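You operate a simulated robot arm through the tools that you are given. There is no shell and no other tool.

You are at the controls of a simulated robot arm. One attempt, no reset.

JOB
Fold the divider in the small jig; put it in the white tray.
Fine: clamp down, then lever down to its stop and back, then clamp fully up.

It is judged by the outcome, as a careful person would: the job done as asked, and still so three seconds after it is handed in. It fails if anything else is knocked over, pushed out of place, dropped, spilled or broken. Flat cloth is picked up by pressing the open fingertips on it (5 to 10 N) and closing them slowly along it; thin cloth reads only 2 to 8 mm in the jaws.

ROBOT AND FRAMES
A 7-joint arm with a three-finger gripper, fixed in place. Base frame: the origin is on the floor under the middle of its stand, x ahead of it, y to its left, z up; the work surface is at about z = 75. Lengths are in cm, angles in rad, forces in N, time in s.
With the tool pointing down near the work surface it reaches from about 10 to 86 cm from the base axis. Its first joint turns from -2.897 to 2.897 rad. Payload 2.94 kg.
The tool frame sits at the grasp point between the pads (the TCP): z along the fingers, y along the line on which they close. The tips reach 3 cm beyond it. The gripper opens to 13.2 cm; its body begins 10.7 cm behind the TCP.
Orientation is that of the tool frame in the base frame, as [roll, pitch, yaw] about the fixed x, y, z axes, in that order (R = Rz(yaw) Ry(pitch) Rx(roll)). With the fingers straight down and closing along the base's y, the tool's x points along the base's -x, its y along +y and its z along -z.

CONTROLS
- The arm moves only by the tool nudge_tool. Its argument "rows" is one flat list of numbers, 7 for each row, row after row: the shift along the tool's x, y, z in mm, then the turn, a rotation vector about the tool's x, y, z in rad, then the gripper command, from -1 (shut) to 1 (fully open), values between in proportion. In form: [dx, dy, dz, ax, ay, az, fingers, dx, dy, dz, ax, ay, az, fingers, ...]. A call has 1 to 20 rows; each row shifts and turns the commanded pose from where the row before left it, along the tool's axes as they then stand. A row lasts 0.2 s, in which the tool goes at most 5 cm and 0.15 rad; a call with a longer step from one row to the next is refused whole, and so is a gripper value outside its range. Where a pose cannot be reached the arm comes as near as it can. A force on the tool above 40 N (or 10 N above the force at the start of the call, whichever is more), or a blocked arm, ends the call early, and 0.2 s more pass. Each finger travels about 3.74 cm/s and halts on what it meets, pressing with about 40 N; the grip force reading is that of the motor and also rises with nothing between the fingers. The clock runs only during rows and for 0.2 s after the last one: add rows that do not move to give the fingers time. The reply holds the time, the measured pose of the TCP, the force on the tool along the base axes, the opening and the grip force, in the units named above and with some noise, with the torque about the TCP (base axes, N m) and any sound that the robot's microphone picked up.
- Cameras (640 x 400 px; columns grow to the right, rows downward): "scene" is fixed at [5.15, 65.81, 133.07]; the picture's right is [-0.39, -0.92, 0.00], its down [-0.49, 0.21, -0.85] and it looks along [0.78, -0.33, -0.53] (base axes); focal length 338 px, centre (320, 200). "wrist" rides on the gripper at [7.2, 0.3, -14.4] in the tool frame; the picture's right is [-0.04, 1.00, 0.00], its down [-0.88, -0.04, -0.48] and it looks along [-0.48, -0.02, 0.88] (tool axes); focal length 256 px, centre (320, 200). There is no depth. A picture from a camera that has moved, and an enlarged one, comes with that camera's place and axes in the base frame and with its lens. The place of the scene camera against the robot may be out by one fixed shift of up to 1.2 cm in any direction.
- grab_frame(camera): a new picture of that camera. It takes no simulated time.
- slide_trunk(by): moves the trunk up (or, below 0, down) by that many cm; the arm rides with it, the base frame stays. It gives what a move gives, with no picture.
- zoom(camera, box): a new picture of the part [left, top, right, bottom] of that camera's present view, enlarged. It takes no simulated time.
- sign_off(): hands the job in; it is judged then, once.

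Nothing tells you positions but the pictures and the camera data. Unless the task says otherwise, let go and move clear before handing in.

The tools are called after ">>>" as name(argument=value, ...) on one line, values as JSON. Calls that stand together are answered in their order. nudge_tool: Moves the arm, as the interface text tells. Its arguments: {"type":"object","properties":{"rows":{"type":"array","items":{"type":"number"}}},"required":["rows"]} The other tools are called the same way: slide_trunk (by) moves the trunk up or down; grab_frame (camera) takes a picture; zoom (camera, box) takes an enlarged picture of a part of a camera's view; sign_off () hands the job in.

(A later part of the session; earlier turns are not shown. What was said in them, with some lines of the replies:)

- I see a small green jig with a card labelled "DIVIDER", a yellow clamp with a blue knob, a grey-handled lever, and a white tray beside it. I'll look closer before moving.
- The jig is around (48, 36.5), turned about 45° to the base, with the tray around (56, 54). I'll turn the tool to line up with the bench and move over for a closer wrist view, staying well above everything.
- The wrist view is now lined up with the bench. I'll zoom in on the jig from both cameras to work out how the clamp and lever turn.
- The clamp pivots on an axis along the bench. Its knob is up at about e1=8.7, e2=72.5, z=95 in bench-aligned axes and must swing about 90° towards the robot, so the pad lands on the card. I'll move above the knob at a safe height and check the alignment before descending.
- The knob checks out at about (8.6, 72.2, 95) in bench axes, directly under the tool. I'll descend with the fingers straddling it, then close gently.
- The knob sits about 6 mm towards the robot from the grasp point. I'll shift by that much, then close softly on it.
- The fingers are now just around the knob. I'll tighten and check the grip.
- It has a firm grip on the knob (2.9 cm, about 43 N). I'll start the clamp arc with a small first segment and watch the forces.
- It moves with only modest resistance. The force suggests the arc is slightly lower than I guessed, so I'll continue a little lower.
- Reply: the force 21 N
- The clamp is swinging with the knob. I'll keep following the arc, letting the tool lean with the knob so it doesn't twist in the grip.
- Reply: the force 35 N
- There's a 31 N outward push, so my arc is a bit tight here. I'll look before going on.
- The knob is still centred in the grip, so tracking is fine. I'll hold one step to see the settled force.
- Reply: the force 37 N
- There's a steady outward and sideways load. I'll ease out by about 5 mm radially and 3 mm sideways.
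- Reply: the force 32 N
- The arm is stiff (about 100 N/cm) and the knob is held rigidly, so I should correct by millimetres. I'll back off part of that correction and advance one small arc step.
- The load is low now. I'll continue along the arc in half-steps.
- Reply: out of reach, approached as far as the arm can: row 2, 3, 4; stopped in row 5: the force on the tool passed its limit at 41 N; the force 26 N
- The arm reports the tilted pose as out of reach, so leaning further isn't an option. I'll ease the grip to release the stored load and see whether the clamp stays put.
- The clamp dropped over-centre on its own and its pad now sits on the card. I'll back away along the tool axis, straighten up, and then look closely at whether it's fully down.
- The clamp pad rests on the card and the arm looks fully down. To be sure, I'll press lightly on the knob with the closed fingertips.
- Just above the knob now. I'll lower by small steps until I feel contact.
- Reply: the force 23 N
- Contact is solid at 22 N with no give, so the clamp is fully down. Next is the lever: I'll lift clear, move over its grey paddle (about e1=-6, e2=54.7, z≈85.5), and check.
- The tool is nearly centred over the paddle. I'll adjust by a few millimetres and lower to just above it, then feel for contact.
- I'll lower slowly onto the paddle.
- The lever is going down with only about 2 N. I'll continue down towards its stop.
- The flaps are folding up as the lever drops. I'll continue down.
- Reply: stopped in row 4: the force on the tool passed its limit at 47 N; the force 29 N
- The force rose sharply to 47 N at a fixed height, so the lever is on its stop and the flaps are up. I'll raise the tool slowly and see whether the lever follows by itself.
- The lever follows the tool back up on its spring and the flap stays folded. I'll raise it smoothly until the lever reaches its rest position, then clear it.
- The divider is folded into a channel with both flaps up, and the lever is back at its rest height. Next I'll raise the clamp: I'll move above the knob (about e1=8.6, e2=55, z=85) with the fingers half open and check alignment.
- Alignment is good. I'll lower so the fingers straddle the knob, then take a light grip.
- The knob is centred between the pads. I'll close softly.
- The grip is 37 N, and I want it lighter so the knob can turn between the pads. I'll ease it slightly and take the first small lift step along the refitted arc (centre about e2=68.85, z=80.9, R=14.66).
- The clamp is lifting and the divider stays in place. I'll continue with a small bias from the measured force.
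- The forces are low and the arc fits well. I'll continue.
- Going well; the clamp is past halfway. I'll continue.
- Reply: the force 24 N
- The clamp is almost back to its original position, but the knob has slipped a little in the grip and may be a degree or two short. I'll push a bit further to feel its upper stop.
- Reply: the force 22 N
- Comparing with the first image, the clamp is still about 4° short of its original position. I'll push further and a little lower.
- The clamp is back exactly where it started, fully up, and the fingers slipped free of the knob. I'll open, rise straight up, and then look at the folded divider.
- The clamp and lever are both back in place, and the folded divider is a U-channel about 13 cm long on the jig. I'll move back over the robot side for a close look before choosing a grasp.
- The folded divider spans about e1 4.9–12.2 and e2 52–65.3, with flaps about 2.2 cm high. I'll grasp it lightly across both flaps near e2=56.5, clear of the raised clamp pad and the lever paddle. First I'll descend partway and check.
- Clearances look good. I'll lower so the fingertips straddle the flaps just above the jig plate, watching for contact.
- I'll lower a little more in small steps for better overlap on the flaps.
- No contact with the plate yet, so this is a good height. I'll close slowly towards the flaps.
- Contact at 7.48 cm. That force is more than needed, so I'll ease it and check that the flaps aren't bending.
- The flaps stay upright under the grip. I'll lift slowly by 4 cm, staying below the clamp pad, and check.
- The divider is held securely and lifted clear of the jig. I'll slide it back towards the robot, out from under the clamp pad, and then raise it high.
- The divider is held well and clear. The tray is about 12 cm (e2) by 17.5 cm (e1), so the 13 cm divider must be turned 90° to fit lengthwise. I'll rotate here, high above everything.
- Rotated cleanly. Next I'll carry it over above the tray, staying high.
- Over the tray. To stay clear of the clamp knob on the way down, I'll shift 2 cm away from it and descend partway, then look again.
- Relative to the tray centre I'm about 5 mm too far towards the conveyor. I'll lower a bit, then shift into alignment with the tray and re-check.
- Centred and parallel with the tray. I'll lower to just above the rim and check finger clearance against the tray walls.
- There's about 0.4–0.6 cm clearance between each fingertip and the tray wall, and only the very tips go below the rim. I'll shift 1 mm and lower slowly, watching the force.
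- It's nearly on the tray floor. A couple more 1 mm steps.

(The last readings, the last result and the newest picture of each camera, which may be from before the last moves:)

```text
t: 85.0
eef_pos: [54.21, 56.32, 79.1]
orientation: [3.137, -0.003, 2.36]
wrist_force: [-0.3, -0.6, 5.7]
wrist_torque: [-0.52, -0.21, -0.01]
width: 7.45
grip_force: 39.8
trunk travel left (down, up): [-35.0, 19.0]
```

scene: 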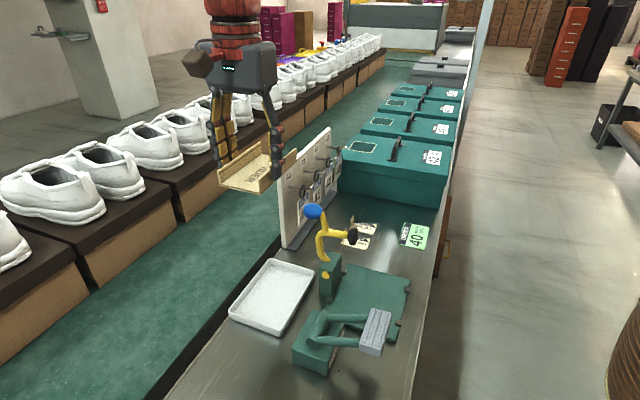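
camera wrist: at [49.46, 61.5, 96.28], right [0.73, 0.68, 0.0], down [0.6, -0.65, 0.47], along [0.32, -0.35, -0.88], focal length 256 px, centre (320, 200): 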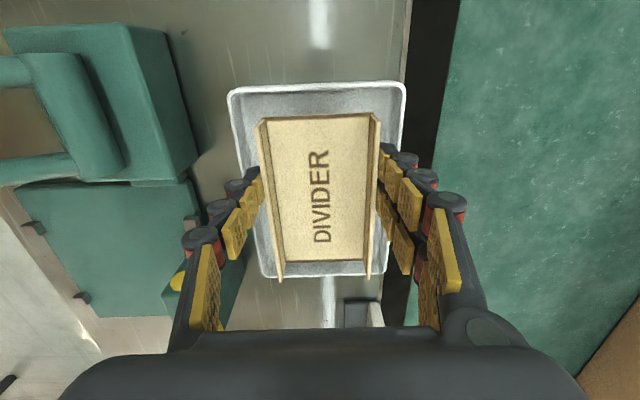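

The divider is resting on the tray floor (about 6 N). I'll open the fingers just slightly to release, without touching the tray walls.

>>> nudge_tool(rows=[0, 0, 0, 0, 0, 0, 0.13, 0, 0, 0, 0, 0, 0, 0.15, 0, 0, 0, 0, 0, 0, 0.165, 0, 0, 0, 0, 0, 0, 0.175, 0, 0, 0, 0, 0, 0, 0.175])

>>> zoom(camera="wrist", box=[200, 60, 440, 290])

```text
t: 86.2
eef_pos: [54.21, 56.32, 79.11]
orientation: [3.139, -0.003, 2.361]
wrist_force: [-0.1, 0.3, 1.0]
wrist_torque: [0.02, 0.0, -0.03]
width: 7.75
grip_force: 0.0
trunk travel left (down, up): [-35.0, 19.0]
```

```text
1.74 times, centred on (320, 175) of wrist
camera zoom: at [49.37, 61.46, 93.52], right [0.73, 0.68, 0.0], down [0.6, -0.65, 0.47], along [0.32, -0.35, -0.88], focal length 445 px, centre (320, 244)
```

zoom: 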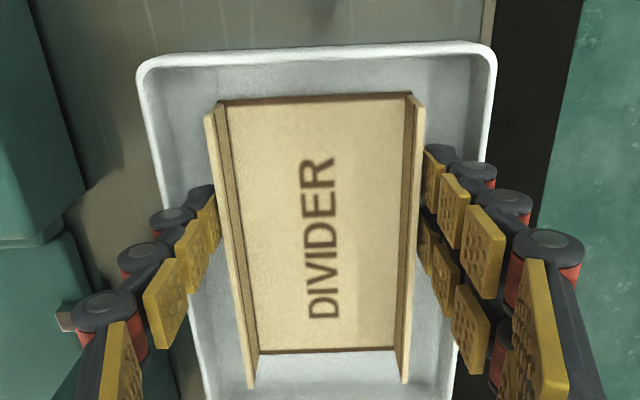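

The fingers are free with no wall contact. I'll raise straight up slowly and check that the divider stays.

>>> nudge_tool(rows=[0, 0, -3, 0, 0, 0, 0.175, 0, 0, -3, 0, 0, 0, 0.175, 0, 0, -4, 0, 0, 0, 0.18, 0, 0, -5, 0, 0, 0, 0.2, 0, 0, -5, 0, 0, 0, 0.25, 0, 0, 0, 0, 0, 0, 0.25])

>>> grab_frame(camera="wrist")

>>> zoom(camera="scene", box=[220, 220, 340, 340])

```text
t: 87.6
eef_pos: [54.17, 56.38, 80.92]
orientation: [3.138, -0.002, 2.36]
wrist_force: [0.9, -0.1, 1.0]
wrist_torque: [-0.02, 0.0, 0.01]
width: 8.24
grip_force: 0.1
trunk travel left (down, up): [-35.0, 19.0]
```

```text
taken
camera wrist: at [49.3, 61.48, 95.45], right [0.73, 0.68, 0.0], down [0.6, -0.65, 0.47], along [0.32, -0.35, -0.88], focal length 256 px, centre (320, 200)
```

wrist: 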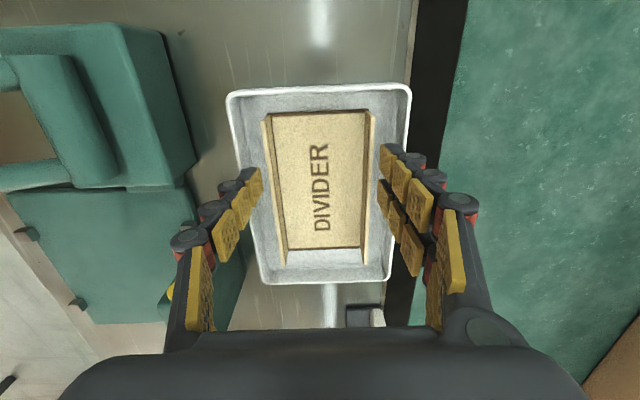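

```text
3.33 times, centred on (280, 280) of scene
camera zoom: at [5.15, 65.81, 133.07], right [-0.39, -0.92, 0.0], down [-0.49, 0.21, -0.85], along [0.78, -0.33, -0.53], focal length 1128 px, centre (453, -67)
```

zoom: 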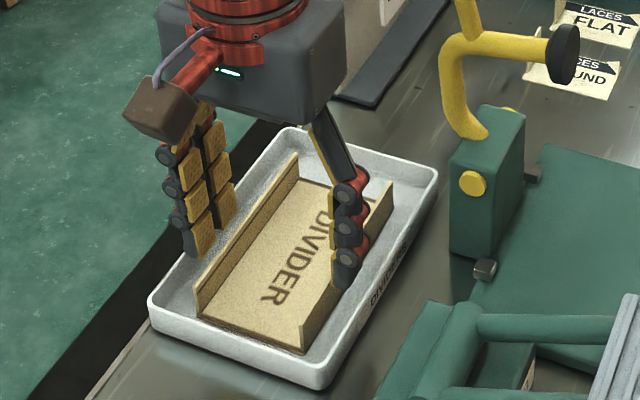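

The divider is lying flat in the tray and the fingers are clear of it. I'll raise the arm straight up, then move well away from the clamp.

>>> nudge_tool(rows=[0, 0, -10, 0, 0, 0, 0.25, 0, 0, -20, 0, 0, 0, 0.25, 5, 0, -30, 0, 0, 0, 0.25, 5, 0, -30, 0, 0, 0, 0.25, 5, 0, -35, 0, 0, 0, 0.25, 5, 0, -35, 0, 0, 0, 0.25, 0, 0, -40, 0, 0, 0, 0.25, 0, 0, -40, 0, 0, 0, 0.25, 0, 0, -40, 0, 0, 0, 0.25, 10, -30, 0, 0, 0, 0, 0.25, 20, -30, 0, 0, 0, 0, 0.25, 30, -30, 0, 0, 0, 0, 0.25, 30, -30, 0, 0, 0, 0, 0.25, 30, -30, 0, 0, 0, 0, 0.25, 0, 0, 0, 0, 0, 0, 0.25])

>>> grab_frame(camera="scene")

>>> zoom(camera="scene", box=[215, 180, 435, 390])

>>> grab_frame(camera="wrist")

```text
t: 90.8
eef_pos: [33.69, 55.21, 108.97]
orientation: [3.138, 0.002, 2.359]
wrist_force: [0.0, -0.2, -0.2]
wrist_torque: [0.02, -0.02, 0.0]
width: 8.25
grip_force: 0.1
trunk travel left (down, up): [-35.0, 19.0]
```

```text
taken
```

scene: 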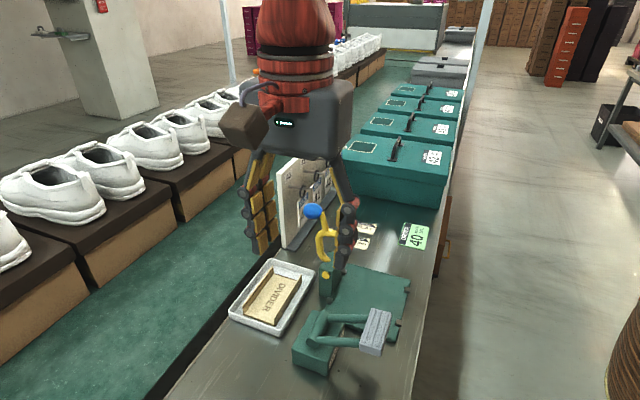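

```text
1.90 times, centred on (325, 285) of scene
camera zoom: at [5.15, 65.81, 133.07], right [-0.39, -0.92, 0.0], down [-0.49, 0.21, -0.85], along [0.78, -0.33, -0.53], focal length 644 px, centre (310, 38)
```

zoom: 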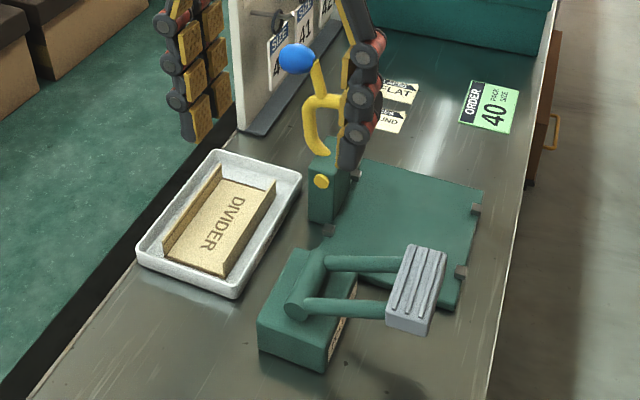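

```text
taken
camera wrist: at [28.75, 60.5, 123.47], right [0.74, 0.68, 0.0], down [0.6, -0.65, 0.47], along [0.32, -0.35, -0.88], focal length 256 px, centre (320, 200)
```

wrist: 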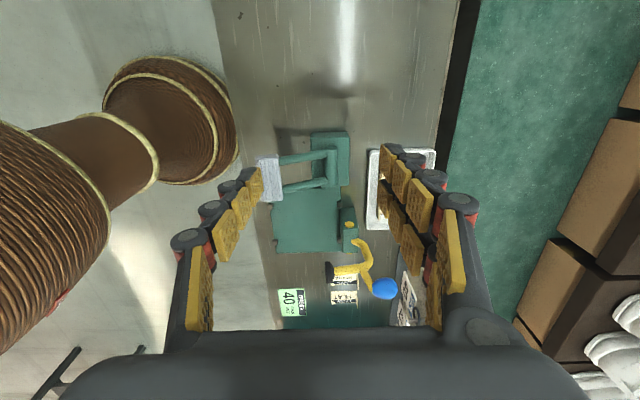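

The folded divider lies in the white tray. The clamp is fully up, the lever is back at rest, the tray and other items haven't moved, and the arm is clear. Handing in now.

>>> sign_off()

```text
The job is handed in.
```

The divider is folded and lies flat in the white tray, turned so its long side runs the length of the tray. I handed the job in with the arm clear. The reply confirmed only the hand-in, not a pass or fail.

- **Clamp down:** I swung it partway over, then it fell the rest of the way by itself when I eased the grip. I pressed on the knob with about 22 N and it did not give.
- **Lever:** I pushed it down until the force rose sharply at its stop, and both flaps folded up. It came back up by its own spring to its starting height.
- **Clamp up:** I lifted it back along its arc. Near the end the knob slipped out of the fingers and the clamp settled in the same position it started in.
- **Placing:** I lowered the divider until it touched the tray floor, opened the fingers slightly and lifted straight up.

In the last pictures the tray, clamp and lever are where they started, and I saw nothing else on the bench knocked or moved.
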